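You operate a simulated robot arm through the tools that you are given. There is no shell and no other tool. Be economical: measure what you need, move in short steps, check, and stop when the job is done.

Carry out the task below with a simulated robot arm. There is one attempt and no reset: what you move stays moved.

TASK
Take the orange wheel and leave it on top of the orange-tab card.
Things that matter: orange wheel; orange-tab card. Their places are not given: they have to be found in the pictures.

It is judged by the outcome, as a careful person would: the job done as asked, and still so three seconds after it is handed in. It fails if anything else is knocked over, pushed out of place, dropped, spilled or broken.

THE ROBOT
A 6-joint arm with a two-finger parallel gripper, fixed in place. Base frame: the origin is at the foot of the arm, x ahead of it, y to its left, z up; the work surface is at about z = 0. Lengths are in m, angles in degrees, forces in N, time in s.
With the tool pointing down near the work surface it reaches from about 0.14 to 0.58 m from the base axis. Its first joint turns from -66.0 to 66.0 degrees. Payload 2.1 kg.
Tool frame: the origin (TCP) lies between the finger pads and is the grasp point; the fingertips stand 0.03 m ahead of it; z points along the fingers, y is the line along which they close. The gripper opens to 0.094 m. The fingers are 0.028 m wide and 0.01 m thick; the gripper's body (0.05 by 0.096 m) begins 0.055 m behind the TCP.
Orientation is that of the tool frame in the base frame, as a unit quaternion [w, x, y, z]. With the fingers straight down and closing along the base's y, the tool's x points along the base's -x, its y along +y and its z along -z.

THE INTERFACE
- The arm moves only by the tool apply_moves. Its argument "rows" is a list of rows, each a list of 5 numbers: the finger opening in m, from 0 to 0.094, then the shift along the tool's x, y, z in m, then the turn about the tool's z in degrees. In form: [[jaw, tx, ty, tz, spin], ...]. A call has 1 to 8 rows; each row shifts and turns the commanded pose from where the row before left it, along the tool's axes as they then stand. A row lasts 0.2 s, in which the tool goes at most 0.05 m and 8.6 degrees; a call with a longer step from one row to the next is refused whole, and so is a gripper value outside its range. A pose out of reach is approached as far as the arm can. The call stops where the force on the tool passes 40 N (or 10 N more than at its start, if that is more) or the arm is blocked; 0.2 s more then pass. The fingers move at their own pace (about 0.072 m/s each) and stop on an object; they squeeze with about 32 N. The grip force told is the motor's: it shows also when the fingers shut on nothing. Time passes only in rows, and 0.2 s behind the last, so rows that do not move let the fingers close. It gives the time, the measured TCP pose, the force on the tool (base axes), the opening and the grip force at its end, in the units of the frame above (readings bear some noise), and new pictures: "show" is both (left out), scene, wrist or none.
- Cameras (640 x 400 px; columns grow to the right, rows downward): "scene" is fixed at [0.0559, -0.3781, 0.4781]; the picture's right is [0.63, -0.78, 0.00], its down [-0.52, -0.42, -0.74] and it looks along [0.58, 0.47, -0.67] (base axes); focal length 278 px, centre (320, 200). "wrist" rides on the gripper at [-0.037, 0, -0.058] in the tool frame; the picture's right is [0.00, -1.00, 0.00], its down [0.97, 0.00, -0.24] and it looks along [0.24, 0.00, 0.97] (tool axes); focal length 218 px, centre (320, 200).
- probe_pixels(camera, pixels): for up to 12 pixels [column, row] of the newest picture of that camera ("zoom" is the newest enlarged one), the place [x, y, z] in the base frame of the surface seen there, good to about 0.003 m, but the place of the scene camera against the robot may be out by one fixed shift of up to 0.018 m in any direction. No time passes.
- inspect(camera, box): a new picture of the part [left, top, right, bottom] of that camera's present view, enlarged. No time passes.
- finish_job(): hands the job in; it is judged then, once.

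Work in short steps. Measure before you move; look again where a grasp or a placing could have gone wrong, and mend it. You have 60 turns and 120 pictures in all, the two below and enlarged ones among them. Open the gripper and draw the arm clear of the work before you hand the job in, unless the task says otherwise; then end with one line.

The tools are called after ">>>" by a JSON object that holds its "fn" and its "kwargs". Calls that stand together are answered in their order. apply_moves: Moves the arm, as the interface text tells. Its arguments: {"type":"object","properties":{"rows":{"type":"array","items":{"type":"array","items":{"type":"number"}}},"show":{"type":"string","enum":["both","scene","wrist","none"]}},"required":["rows"]} The other tools are called the same way: probe_pixels (camera, pixels) gives the place of the surface under pixels of a picture; inspect (camera, box) takes an enlarged picture of a part of a camera's view; finish_job () hands the job in.

At the start:

```text
time_s: 0.0
tool_pos: [0.2901, -0.1042, 0.2816]
tcp_rot: [0.0, 0.0, 1.0, 0.0]
force: [0.5, 0.3, 0.2]
opening: 0.0941
grasp_force: 0.0
```

scene: 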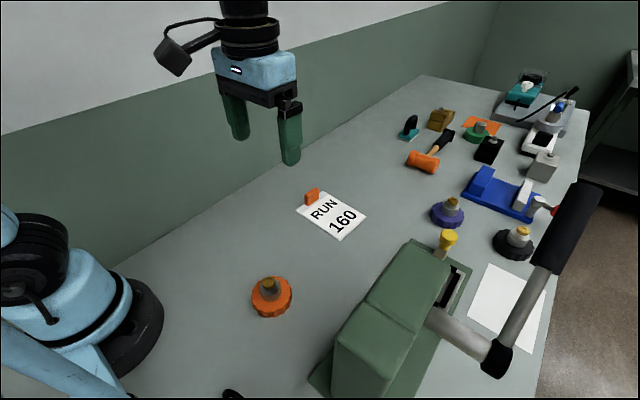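
wrist: 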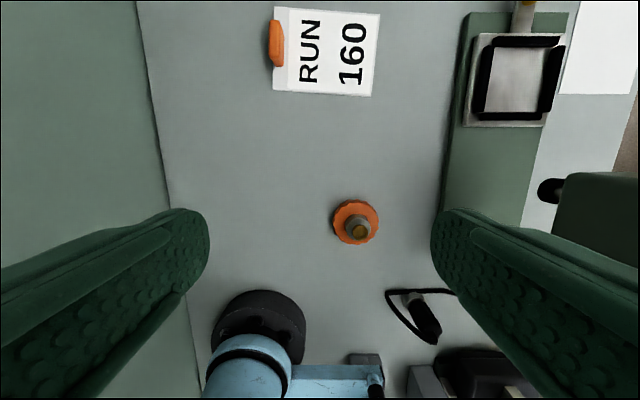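

The orange wheel is at wrist (355,222), the card at wrist (325,50). I'll probe both and zoom in on them.

>>> {"fn": "probe_pixels", "kwargs": {"camera": "wrist", "pixels": [[355, 222], [360, 231], [338, 222], [375, 222], [355, 203], [355, 242], [335, 52], [277, 45], [380, 15], [375, 96], [274, 91], [290, 10]]}}

>>> {"fn": "probe_pixels", "kwargs": {"camera": "scene", "pixels": [[271, 298], [269, 283], [335, 215], [312, 195], [300, 318], [340, 350]]}}

>>> {"fn": "inspect", "kwargs": {"camera": "wrist", "box": [255, 0, 455, 260]}}

>>> {"fn": "inspect", "kwargs": {"camera": "scene", "box": [220, 160, 400, 340]}}

```text
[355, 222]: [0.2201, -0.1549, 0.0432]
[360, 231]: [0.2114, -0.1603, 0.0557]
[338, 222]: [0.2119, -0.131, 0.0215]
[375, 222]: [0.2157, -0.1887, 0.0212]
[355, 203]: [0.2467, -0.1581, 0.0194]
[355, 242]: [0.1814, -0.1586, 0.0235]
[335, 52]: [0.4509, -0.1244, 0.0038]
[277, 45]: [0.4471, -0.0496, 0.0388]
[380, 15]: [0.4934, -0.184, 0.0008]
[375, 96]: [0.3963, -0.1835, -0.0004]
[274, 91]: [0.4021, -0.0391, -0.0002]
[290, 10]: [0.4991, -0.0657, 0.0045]
```

```text
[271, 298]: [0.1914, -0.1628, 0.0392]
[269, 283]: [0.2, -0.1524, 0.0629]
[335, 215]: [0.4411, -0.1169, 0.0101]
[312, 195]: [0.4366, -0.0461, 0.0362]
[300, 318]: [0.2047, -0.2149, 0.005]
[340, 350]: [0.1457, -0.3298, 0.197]
```

```text
1.54 times, centred on (355, 130) of wrist
```

zoom: 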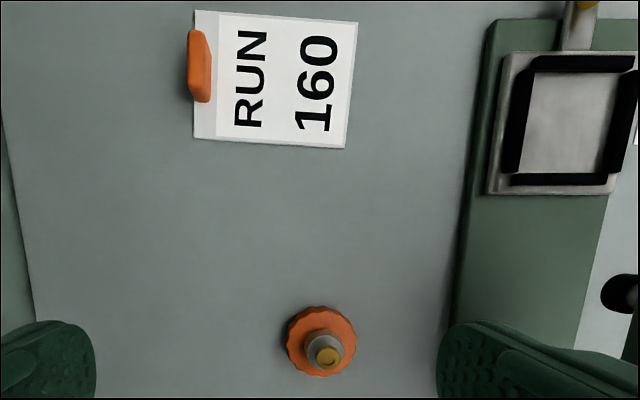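

```text
2.22 times, centred on (310, 250) of scene
```

zoom: 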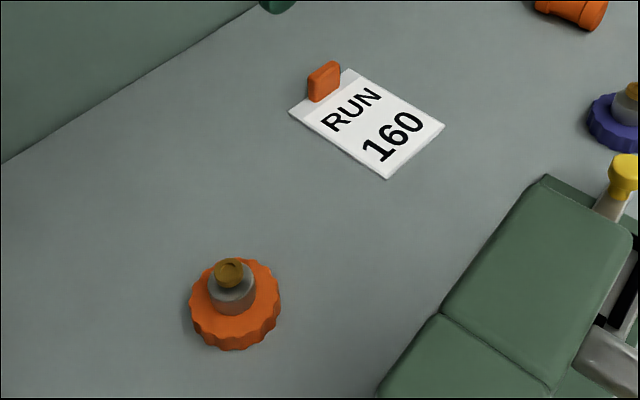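

The wheel's centre is near (0.212, -0.159), with its hub top at about z 0.056. I'll check how close the green machine is before going down.

>>> {"fn": "probe_pixels", "kwargs": {"camera": "wrist", "pixels": [[450, 150], [440, 205], [480, 180], [552, 200], [558, 230], [600, 185], [412, 300], [425, 325], [357, 231], [350, 215], [366, 215]]}}

>>> {"fn": "apply_moves", "kwargs": {"rows": [[0.094, 0.04, -0.027, 0.0, 0], [0.094, 0.0385, -0.028, 0.0, 0], [0.094, 0, 0, 0.045, 0], [0.094, 0, 0, 0.045, 0], [0.094, 0, 0, 0, 0]]}}

```text
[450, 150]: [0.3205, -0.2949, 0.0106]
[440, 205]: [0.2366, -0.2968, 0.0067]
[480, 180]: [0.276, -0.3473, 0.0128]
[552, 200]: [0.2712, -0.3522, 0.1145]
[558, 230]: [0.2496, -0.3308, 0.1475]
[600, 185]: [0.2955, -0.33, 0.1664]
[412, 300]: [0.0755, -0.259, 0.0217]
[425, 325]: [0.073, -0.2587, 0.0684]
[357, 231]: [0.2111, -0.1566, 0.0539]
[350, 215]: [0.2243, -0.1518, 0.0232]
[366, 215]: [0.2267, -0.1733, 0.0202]
```

```text
time_s: 1.2
tool_pos: [0.2125, -0.1553, 0.1892]
tcp_rot: [0.0, 0.0, 1.0, 0.0]
force: [-0.6, -0.8, 0.1]
opening: 0.0943
grasp_force: 0.1
```

scene: 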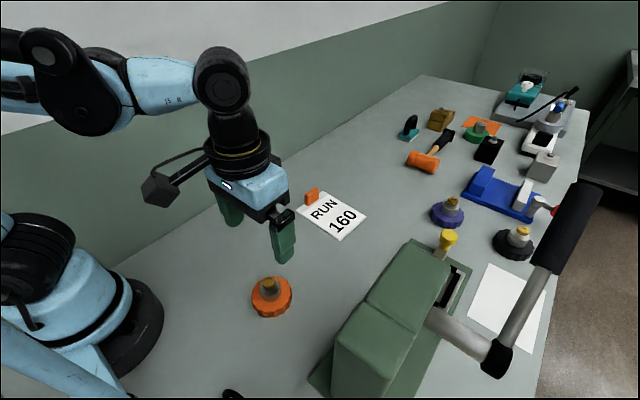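
wrist: 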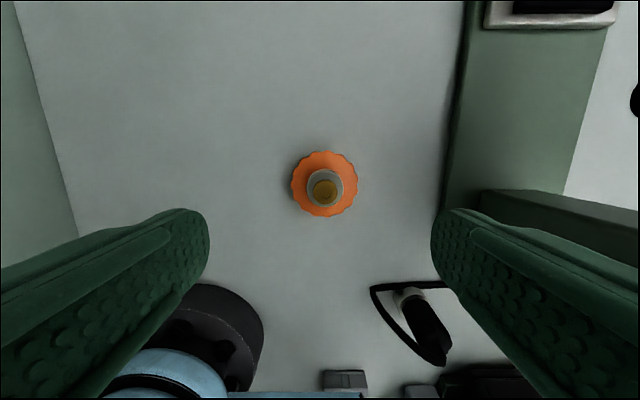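

The wheel is now at wrist (324,184), and the machine is well clear. I'll measure again from here.

>>> {"fn": "probe_pixels", "kwargs": {"camera": "wrist", "pixels": [[324, 191], [308, 186], [343, 186], [325, 172], [294, 184], [356, 184], [324, 154], [321, 214], [324, 203]]}}

>>> {"fn": "inspect", "kwargs": {"camera": "wrist", "box": [264, 145, 384, 220]}}

```text
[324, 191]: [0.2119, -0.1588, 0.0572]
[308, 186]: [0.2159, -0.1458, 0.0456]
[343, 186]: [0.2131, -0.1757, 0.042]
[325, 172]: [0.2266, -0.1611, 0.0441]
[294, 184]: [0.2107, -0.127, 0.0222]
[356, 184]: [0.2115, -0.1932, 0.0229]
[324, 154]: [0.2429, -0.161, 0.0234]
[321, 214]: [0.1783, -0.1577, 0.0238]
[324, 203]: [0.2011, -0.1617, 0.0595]
```

```text
5.33 times, centred on (324, 182) of wrist
```

zoom: 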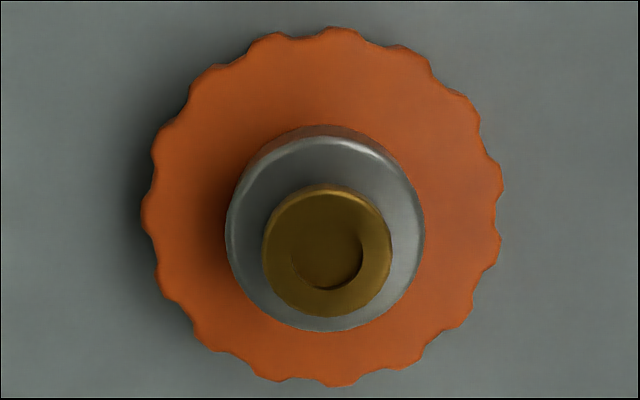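

Wheel centre is (0.2115, -0.160). The grey hub is 32 mm wide and runs z 0.023–0.045. I'll lower the open fingers around it with tips just above the flange.

>>> {"fn": "apply_moves", "kwargs": {"rows": [[0.094, 0.001, -0.0045, 0.04, 0], [0.094, 0, 0, 0.04, 0], [0.094, 0, 0, 0.035, 0], [0.094, 0, 0, 0.015, 0], [0.094, 0, 0, 0, 0], [0.094, 0, 0, 0, 0]]}}

```text
time_s: 2.6
tool_pos: [0.2108, -0.1653, 0.0614]
tcp_rot: [0.0, 0.0, 1.0, 0.0]
force: [0.8, 0.7, -0.6]
opening: 0.094
grasp_force: 0.0
```

scene: 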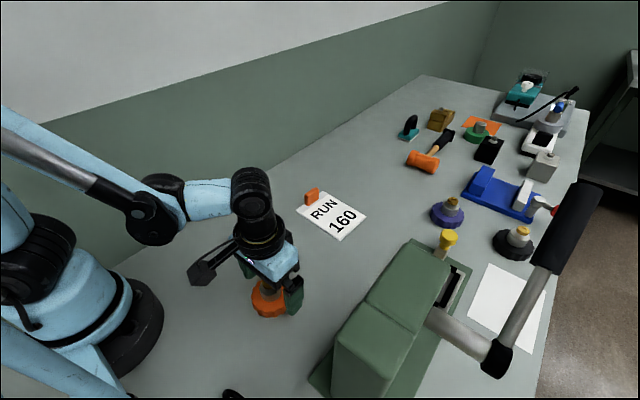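
wrist: 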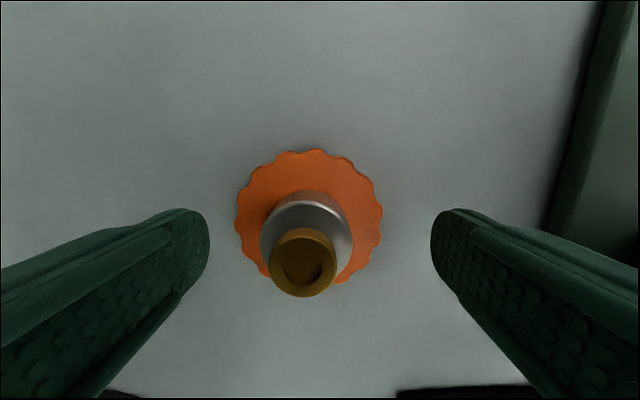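

The hub sits about 5 mm to the left of centre (column 303 against 320). I'll correct that, go down 4 mm and close.

>>> {"fn": "apply_moves", "kwargs": {"rows": [[0.094, 0, 0.005, 0.004, 0], [0.094, 0, 0, 0, 0], [0.05, 0, 0, 0, 0], [0.0, 0, 0, 0, 0], [0.0, 0, 0, 0, 0], [0.0, 0, 0, 0, 0], [0.0, 0, 0, 0, 0]]}}

```text
time_s: 4.2
tool_pos: [0.2117, -0.1588, 0.0573]
tcp_rot: [0.0, 0.001, 1.0, 0.0]
force: [-0.5, 1.9, 1.8]
opening: 0.035
grasp_force: 32.3
```

scene: 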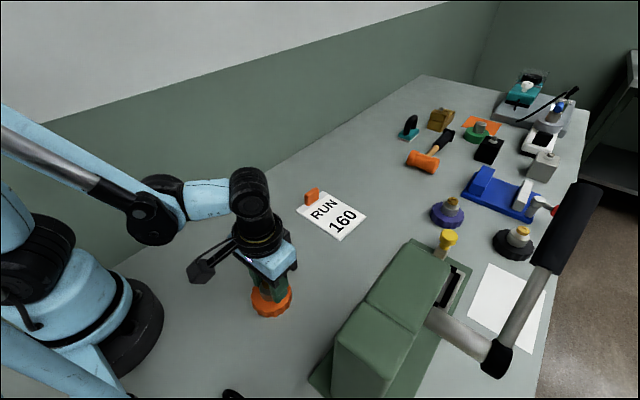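
wrist: 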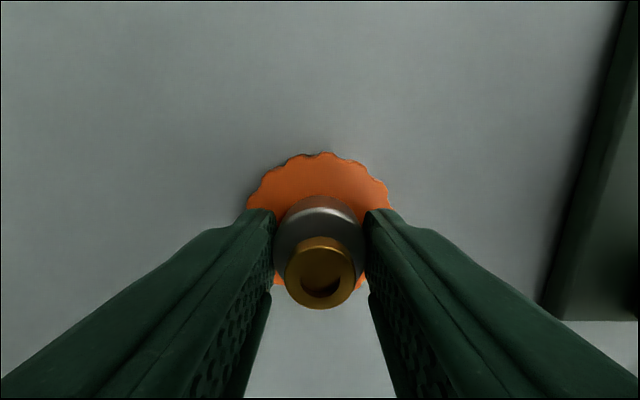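

The fingers hold the hub at 35 mm opening and 32 N. I'll lift gently.

>>> {"fn": "apply_moves", "kwargs": {"rows": [[0, 0, 0, -0.01, 0], [0, 0, 0, -0.02, 0], [0, 0, 0, -0.03, 0], [0, 0, 0, -0.04, 0], [0, 0, 0, 0, 0]]}}

```text
time_s: 5.4
tool_pos: [0.2104, -0.1576, 0.1554]
tcp_rot: [-0.001, 0.0, 1.0, 0.0]
force: [-0.9, -0.1, -0.8]
opening: 0.0003
grasp_force: 31.9
```

scene: 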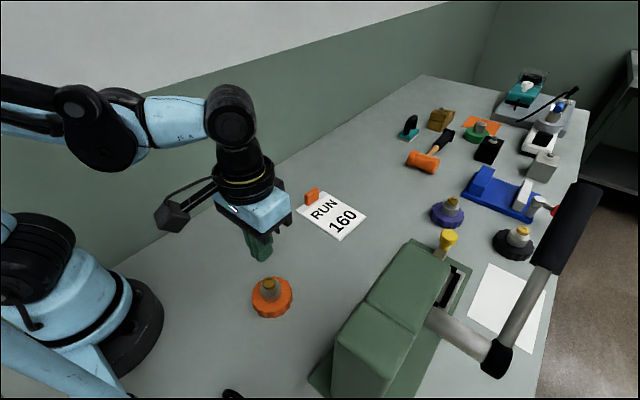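
wrist: 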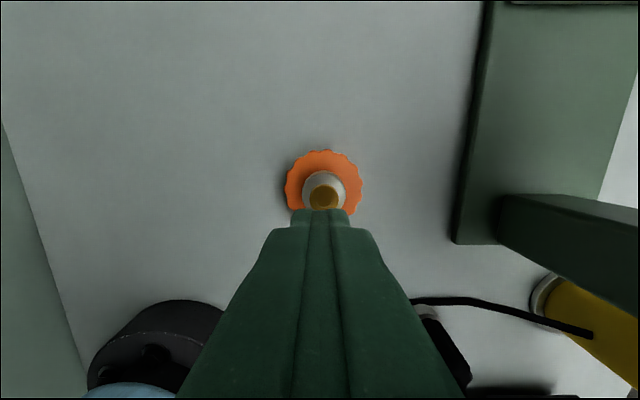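

It slipped off the tapered hub, and the wheel is still upright where it was. I'll grip the rim instead, so I'll measure it again.

>>> {"fn": "apply_moves", "kwargs": {"rows": [[0.094, 0, 0, -0.01, 0], [0.094, 0, 0, 0, 0], [0.094, 0, 0, 0, 0], [0.094, 0, 0, 0, 0]], "show": "wrist"}}

>>> {"fn": "inspect", "kwargs": {"camera": "scene", "box": [220, 250, 330, 330]}}

```text
time_s: 6.4
tool_pos: [0.2103, -0.1583, 0.1675]
tcp_rot: [0.0, 0.0, 1.0, 0.0]
force: [0.4, 0.2, 0.3]
opening: 0.0941
grasp_force: 0.1
```

wrist: 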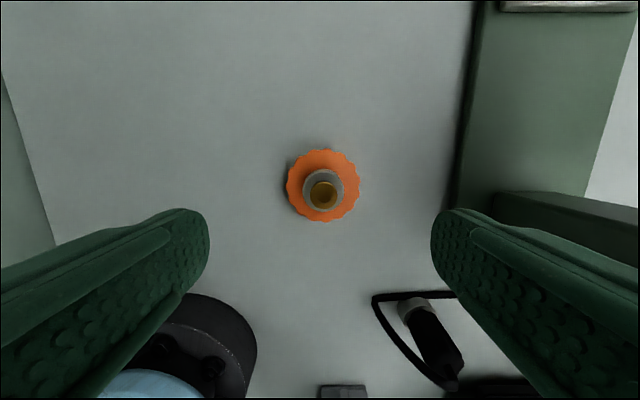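

```text
5.00 times, centred on (275, 290) of scene
```

zoom: 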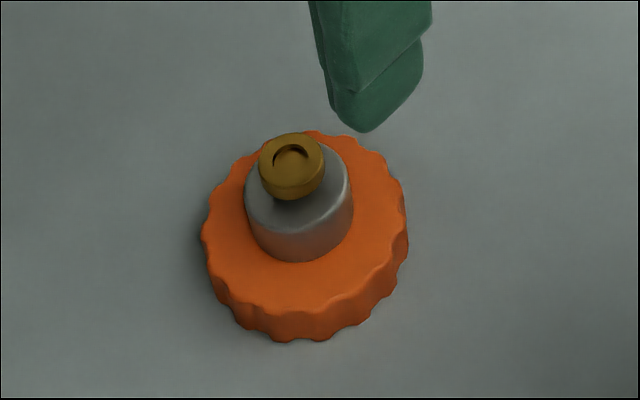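

>>> {"fn": "probe_pixels", "kwargs": {"camera": "wrist", "pixels": [[289, 185], [357, 185], [322, 153], [322, 219], [322, 193], [270, 185]]}}

```text
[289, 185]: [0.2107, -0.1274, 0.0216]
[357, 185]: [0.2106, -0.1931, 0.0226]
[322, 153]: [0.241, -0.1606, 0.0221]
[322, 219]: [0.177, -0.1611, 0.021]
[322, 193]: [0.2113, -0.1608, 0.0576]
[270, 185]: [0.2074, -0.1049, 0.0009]
```

The rim is centred at (0.210, -0.160), about 68 mm across. I'll go down to just above the rim and check alignment.

>>> {"fn": "apply_moves", "kwargs": {"rows": [[0.094, 0, -0.002, 0.04, 0], [0.094, 0, 0, 0.04, 0], [0.094, 0, 0, 0.025, 0], [0.094, 0, 0, 0, 0], [0.094, 0, 0, 0, 0]], "show": "wrist"}}

```text
time_s: 7.6
tool_pos: [0.2094, -0.1616, 0.0652]
tcp_rot: [-0.001, 0.001, 1.0, 0.0]
force: [0.2, 1.1, 0.2]
opening: 0.094
grasp_force: 0.1
```

wrist: 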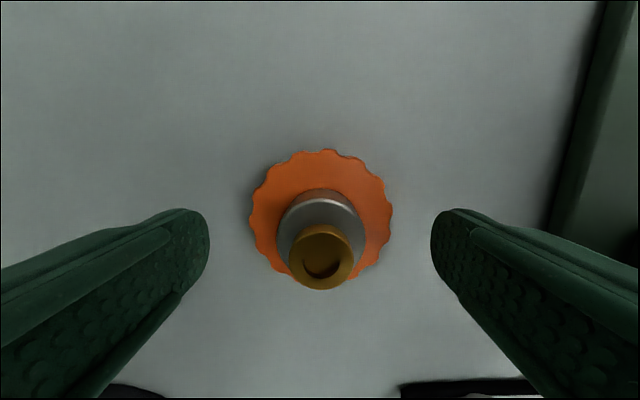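

Aligned: the rim spans columns 250–392 and the fingers are at 208 and 432. I'll go down 29 mm around the rim and close.

>>> {"fn": "apply_moves", "kwargs": {"rows": [[0.094, 0, 0, 0.015, 0], [0.094, 0, 0, 0.014, 0], [0.094, 0, 0, 0, 0], [0.05, 0, 0, 0, 0], [0.0, 0, 0, 0, 0], [0.0, 0, 0, 0, 0], [0.0, 0, 0, 0, 0]]}}

```text
time_s: 9.2
tool_pos: [0.2109, -0.1621, 0.0346]
tcp_rot: [0.0, 0.0, 1.0, 0.0]
force: [0.4, 0.3, 0.4]
opening: 0.0708
grasp_force: 31.8
```

scene: 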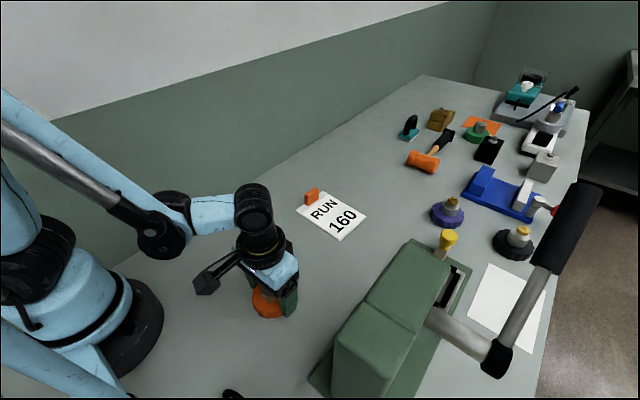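
wrist: 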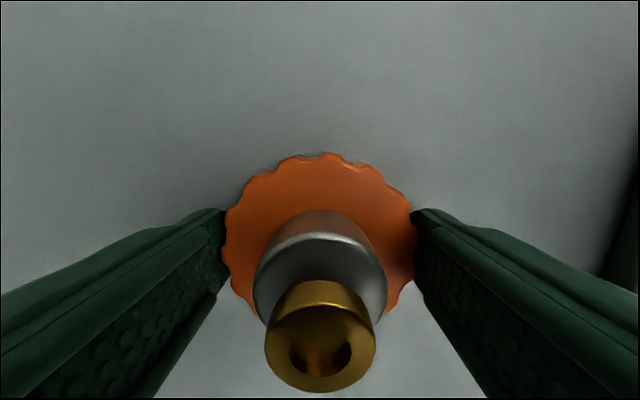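

The rim is gripped at 70.8 mm. I'll lift slowly and check that it holds.

>>> {"fn": "apply_moves", "kwargs": {"rows": [[0, 0, 0, -0.006, 0], [0, 0, 0, -0.012, 0], [0, 0, 0, -0.02, 0], [0, 0, 0, -0.02, 0], [0, 0, 0, 0, 0]]}}

```text
time_s: 10.4
tool_pos: [0.2128, -0.159, 0.0929]
tcp_rot: [0.0, -0.001, 1.0, 0.001]
force: [-0.1, 0.3, -0.7]
opening: 0.0708
grasp_force: 31.8
```

scene: 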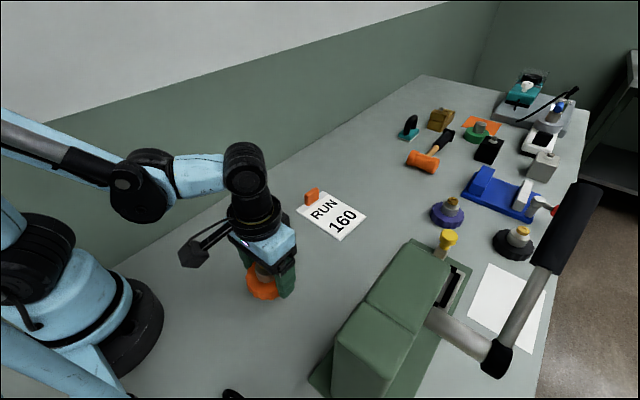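
wrist: 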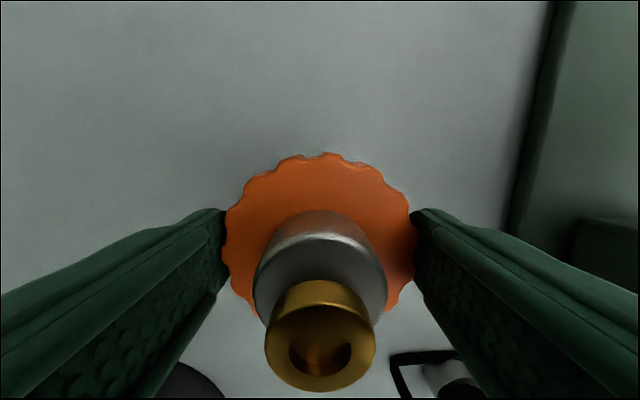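

The wheel is held and lifted. I'll raise it a little more and carry it slowly towards the card's centre (0.448, -0.124).

>>> {"fn": "apply_moves", "kwargs": {"rows": [[0, 0, 0, -0.03, 0], [0, -0.02, 0, -0.02, 0], [0, -0.035, 0.006, 0, 0], [0, -0.04, 0.007, 0, 0], [0, -0.04, 0.007, 0, 0], [0, -0.04, 0.007, 0, 0], [0, -0.025, 0.004, 0, 0], [0, 0, 0, 0, 0]]}}

```text
time_s: 12.2
tool_pos: [0.41, -0.1285, 0.1413]
tcp_rot: [0.0, 0.001, 1.0, 0.0]
force: [-0.2, -0.5, -1.9]
opening: 0.0711
grasp_force: 32.1
```

scene: 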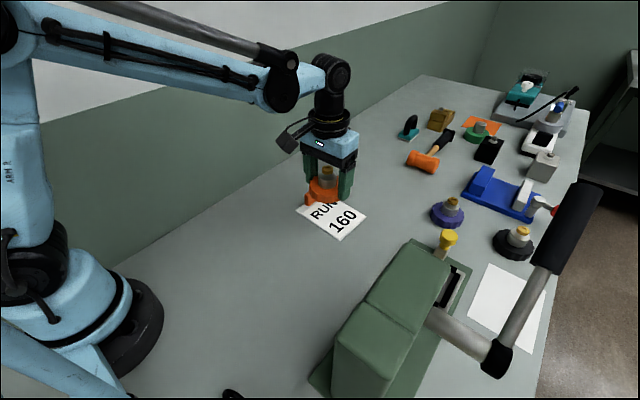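
wrist: 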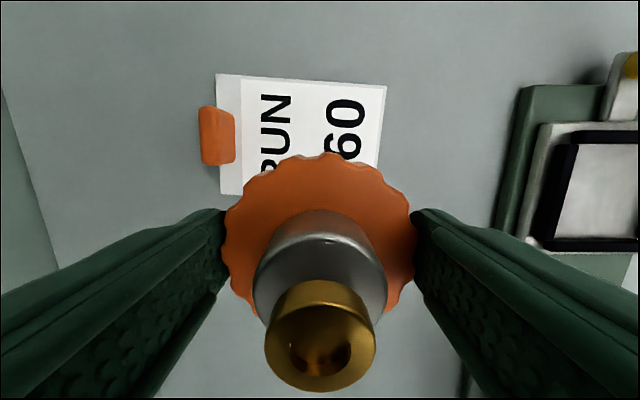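

>>> {"fn": "probe_pixels", "kwargs": {"camera": "wrist", "pixels": [[219, 77], [384, 89], [224, 192], [376, 164], [203, 135], [233, 135], [222, 110], [222, 162], [233, 155]]}}

```text
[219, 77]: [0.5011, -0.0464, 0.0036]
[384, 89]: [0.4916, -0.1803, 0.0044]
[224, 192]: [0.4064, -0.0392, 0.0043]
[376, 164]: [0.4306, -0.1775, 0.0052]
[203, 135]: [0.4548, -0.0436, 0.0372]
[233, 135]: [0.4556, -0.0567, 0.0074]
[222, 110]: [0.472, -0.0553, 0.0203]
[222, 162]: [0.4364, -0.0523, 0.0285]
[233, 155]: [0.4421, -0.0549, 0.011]
```

The card spans x 0.402–0.497 and y -0.180 to -0.042, with the tab's inner edge at y -0.057. I'll centre over (0.449, -0.126) and go down to hover.

>>> {"fn": "apply_moves", "kwargs": {"rows": [[0, -0.03, 0.002, 0, 0], [0, -0.009, 0, 0.02, 0], [0, 0, 0, 0.03, 0], [0, 0, 0, 0.025, 0], [0, 0, 0, 0.01, 0], [0, 0, 0, 0, 0], [0, 0, 0, 0, 0]]}}

```text
time_s: 13.8
tool_pos: [0.4484, -0.1264, 0.0567]
tcp_rot: [0.0, -0.001, 1.0, 0.0]
force: [0.0, -0.1, -1.4]
opening: 0.0711
grasp_force: 32.3
```

scene: 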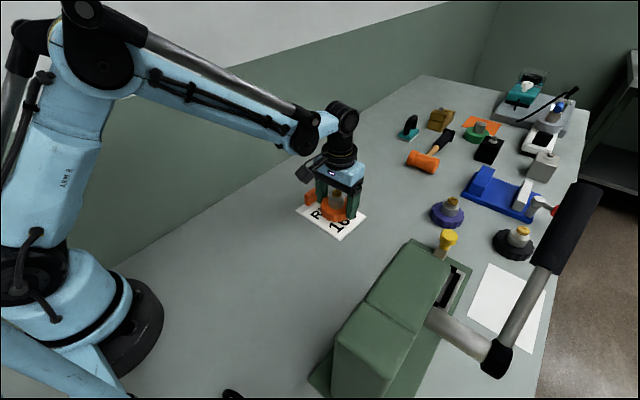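
wrist: 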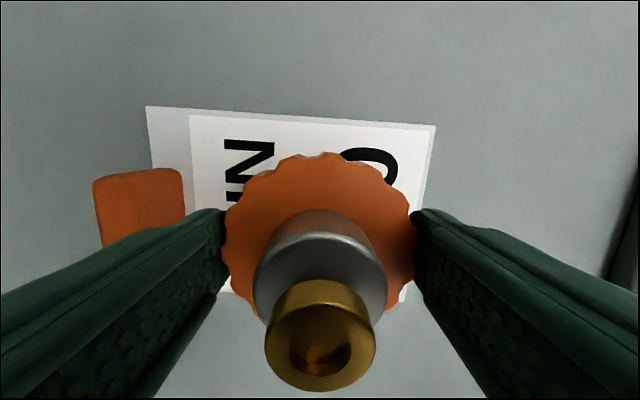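

Well centred and clear of the tab. I'll lower about 15 mm in small steps, watching the force.

>>> {"fn": "apply_moves", "kwargs": {"rows": [[0, 0, 0, 0.007, 0], [0, 0, 0, 0.005, 0], [0, 0, 0, 0.003, 0], [0, 0, 0, 0, 0], [0, 0, 0, 0, 0]], "show": "none"}}

```text
time_s: 15.0
tool_pos: [0.4497, -0.1275, 0.0433]
tcp_rot: [0.0, 0.0, 1.0, 0.0]
force: [-0.6, -0.1, -1.3]
opening: 0.0707
grasp_force: 31.7
```

No contact yet at z 0.043, so I'll go down in 1 mm steps.

>>> {"fn": "apply_moves", "kwargs": {"rows": [[0, 0, 0, 0.001, 0], [0, 0, 0, 0.001, 0], [0, 0, 0, 0.001, 0], [0, 0, 0, 0, 0], [0, 0, 0, 0, 0]], "show": "none"}}

>>> {"fn": "inspect", "kwargs": {"camera": "scene", "box": [280, 150, 400, 250]}}

```text
time_s: 16.2
tool_pos: [0.45, -0.1282, 0.0401]
tcp_rot: [0.0, -0.001, 1.0, 0.0]
force: [-0.9, -0.7, -1.8]
opening: 0.0709
grasp_force: 32.4
```

```text
4.00 times, centred on (340, 200) of scene
```

zoom: 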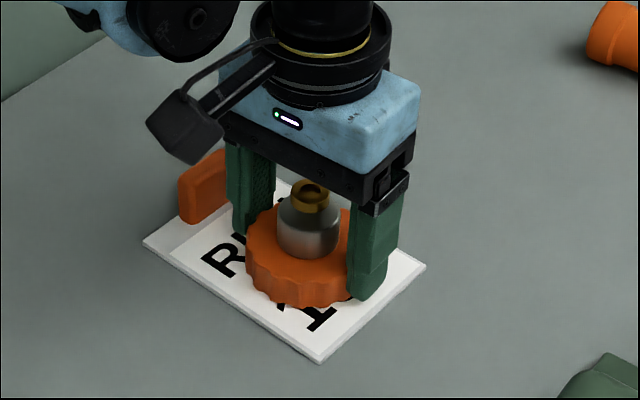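

>>> {"fn": "apply_moves", "kwargs": {"rows": [[0, 0, 0, 0.001, 0], [0, 0, 0, 0.001, 0], [0, 0, 0, 0, 0], [0, 0, 0, 0, 0]], "show": "none"}}

```text
time_s: 17.2
tool_pos: [0.4509, -0.1282, 0.0371]
tcp_rot: [0.002, 0.001, 1.0, 0.0]
force: [-1.2, 0.2, 16.0]
opening: 0.0712
grasp_force: 31.9
```

Contact at 16 N, so the wheel is resting on the card. I'll back off 1 mm and open gently.

>>> {"fn": "apply_moves", "kwargs": {"rows": [[0, 0, 0, -0.001, 0], [0.076, 0, 0, 0, 0], [0.084, 0, 0, 0, 0], [0.086, 0, 0, 0, 0], [0.086, 0, 0, 0, 0]]}}

```text
time_s: 18.4
tool_pos: [0.4501, -0.1276, 0.0381]
tcp_rot: [0.001, 0.0, 1.0, 0.001]
force: [0.3, -0.6, -1.0]
opening: 0.0861
grasp_force: 0.1
```

scene: 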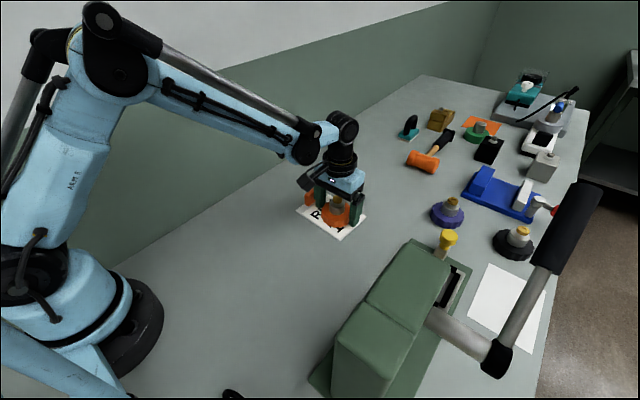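
wrist: 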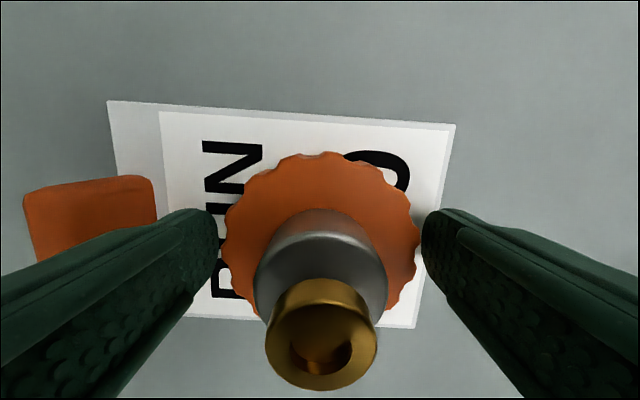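

Released: the rim is clear on both sides. I'll rise straight up, then draw back.

>>> {"fn": "apply_moves", "kwargs": {"rows": [[0.086, 0, 0, -0.01, 0], [0.086, 0, 0, -0.025, 0], [0.09, 0, 0, -0.04, 0], [0.09, 0, 0, -0.045, 0], [0.09, 0.03, 0, -0.03, 0], [0.09, 0.04, 0, 0, 0], [0.09, 0.04, 0, 0, 0], [0.09, 0, 0, 0, 0]]}}

>>> {"fn": "inspect", "kwargs": {"camera": "scene", "box": [280, 150, 400, 250]}}

```text
time_s: 20.2
tool_pos: [0.3404, -0.1254, 0.1861]
tcp_rot: [0.001, -0.001, 1.0, -0.001]
force: [0.7, -0.2, 0.0]
opening: 0.0903
grasp_force: 0.0
```

scene: 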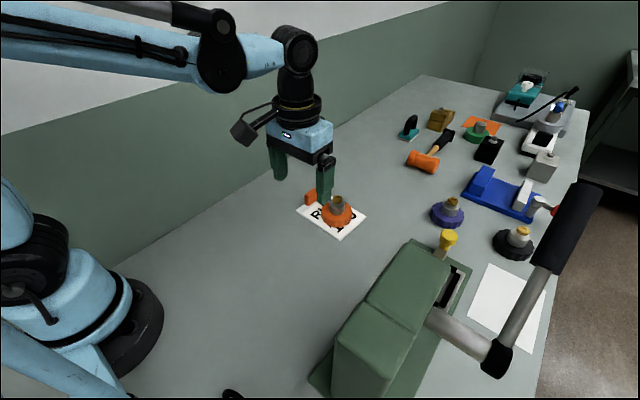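
wrist: 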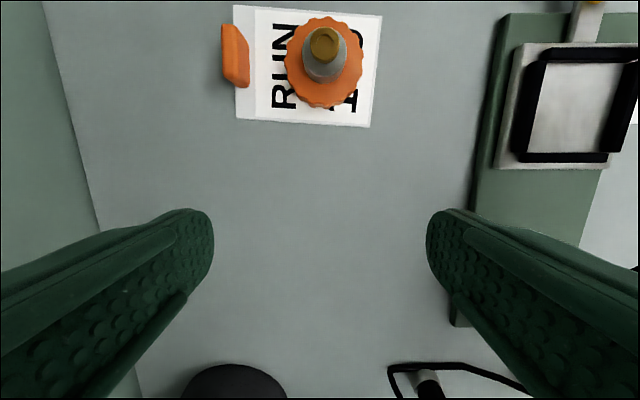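

```text
4.00 times, centred on (340, 200) of scene
```

zoom: 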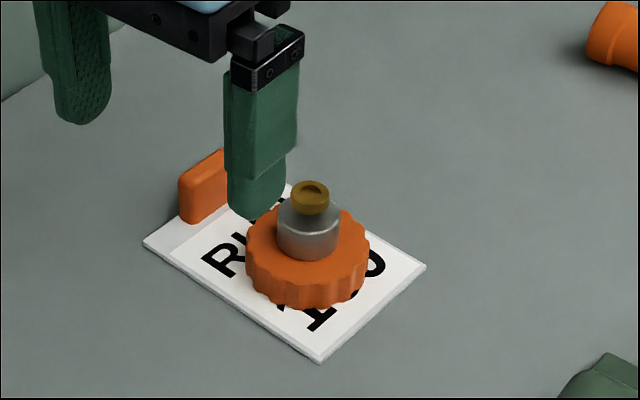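

The wheel rests flat and fully on the card, the card hasn't moved, and the arm is clear.

>>> {"fn": "finish_job", "kwargs": {}}

```text
The job is handed in.
```

The orange wheel is on top of the orange-tab card, lying flat and fully within its edges, with the gripper open and clear. My first grip, on the hub, slipped off, so I lifted the wheel by its rim instead; the last pictures show nothing else disturbed.
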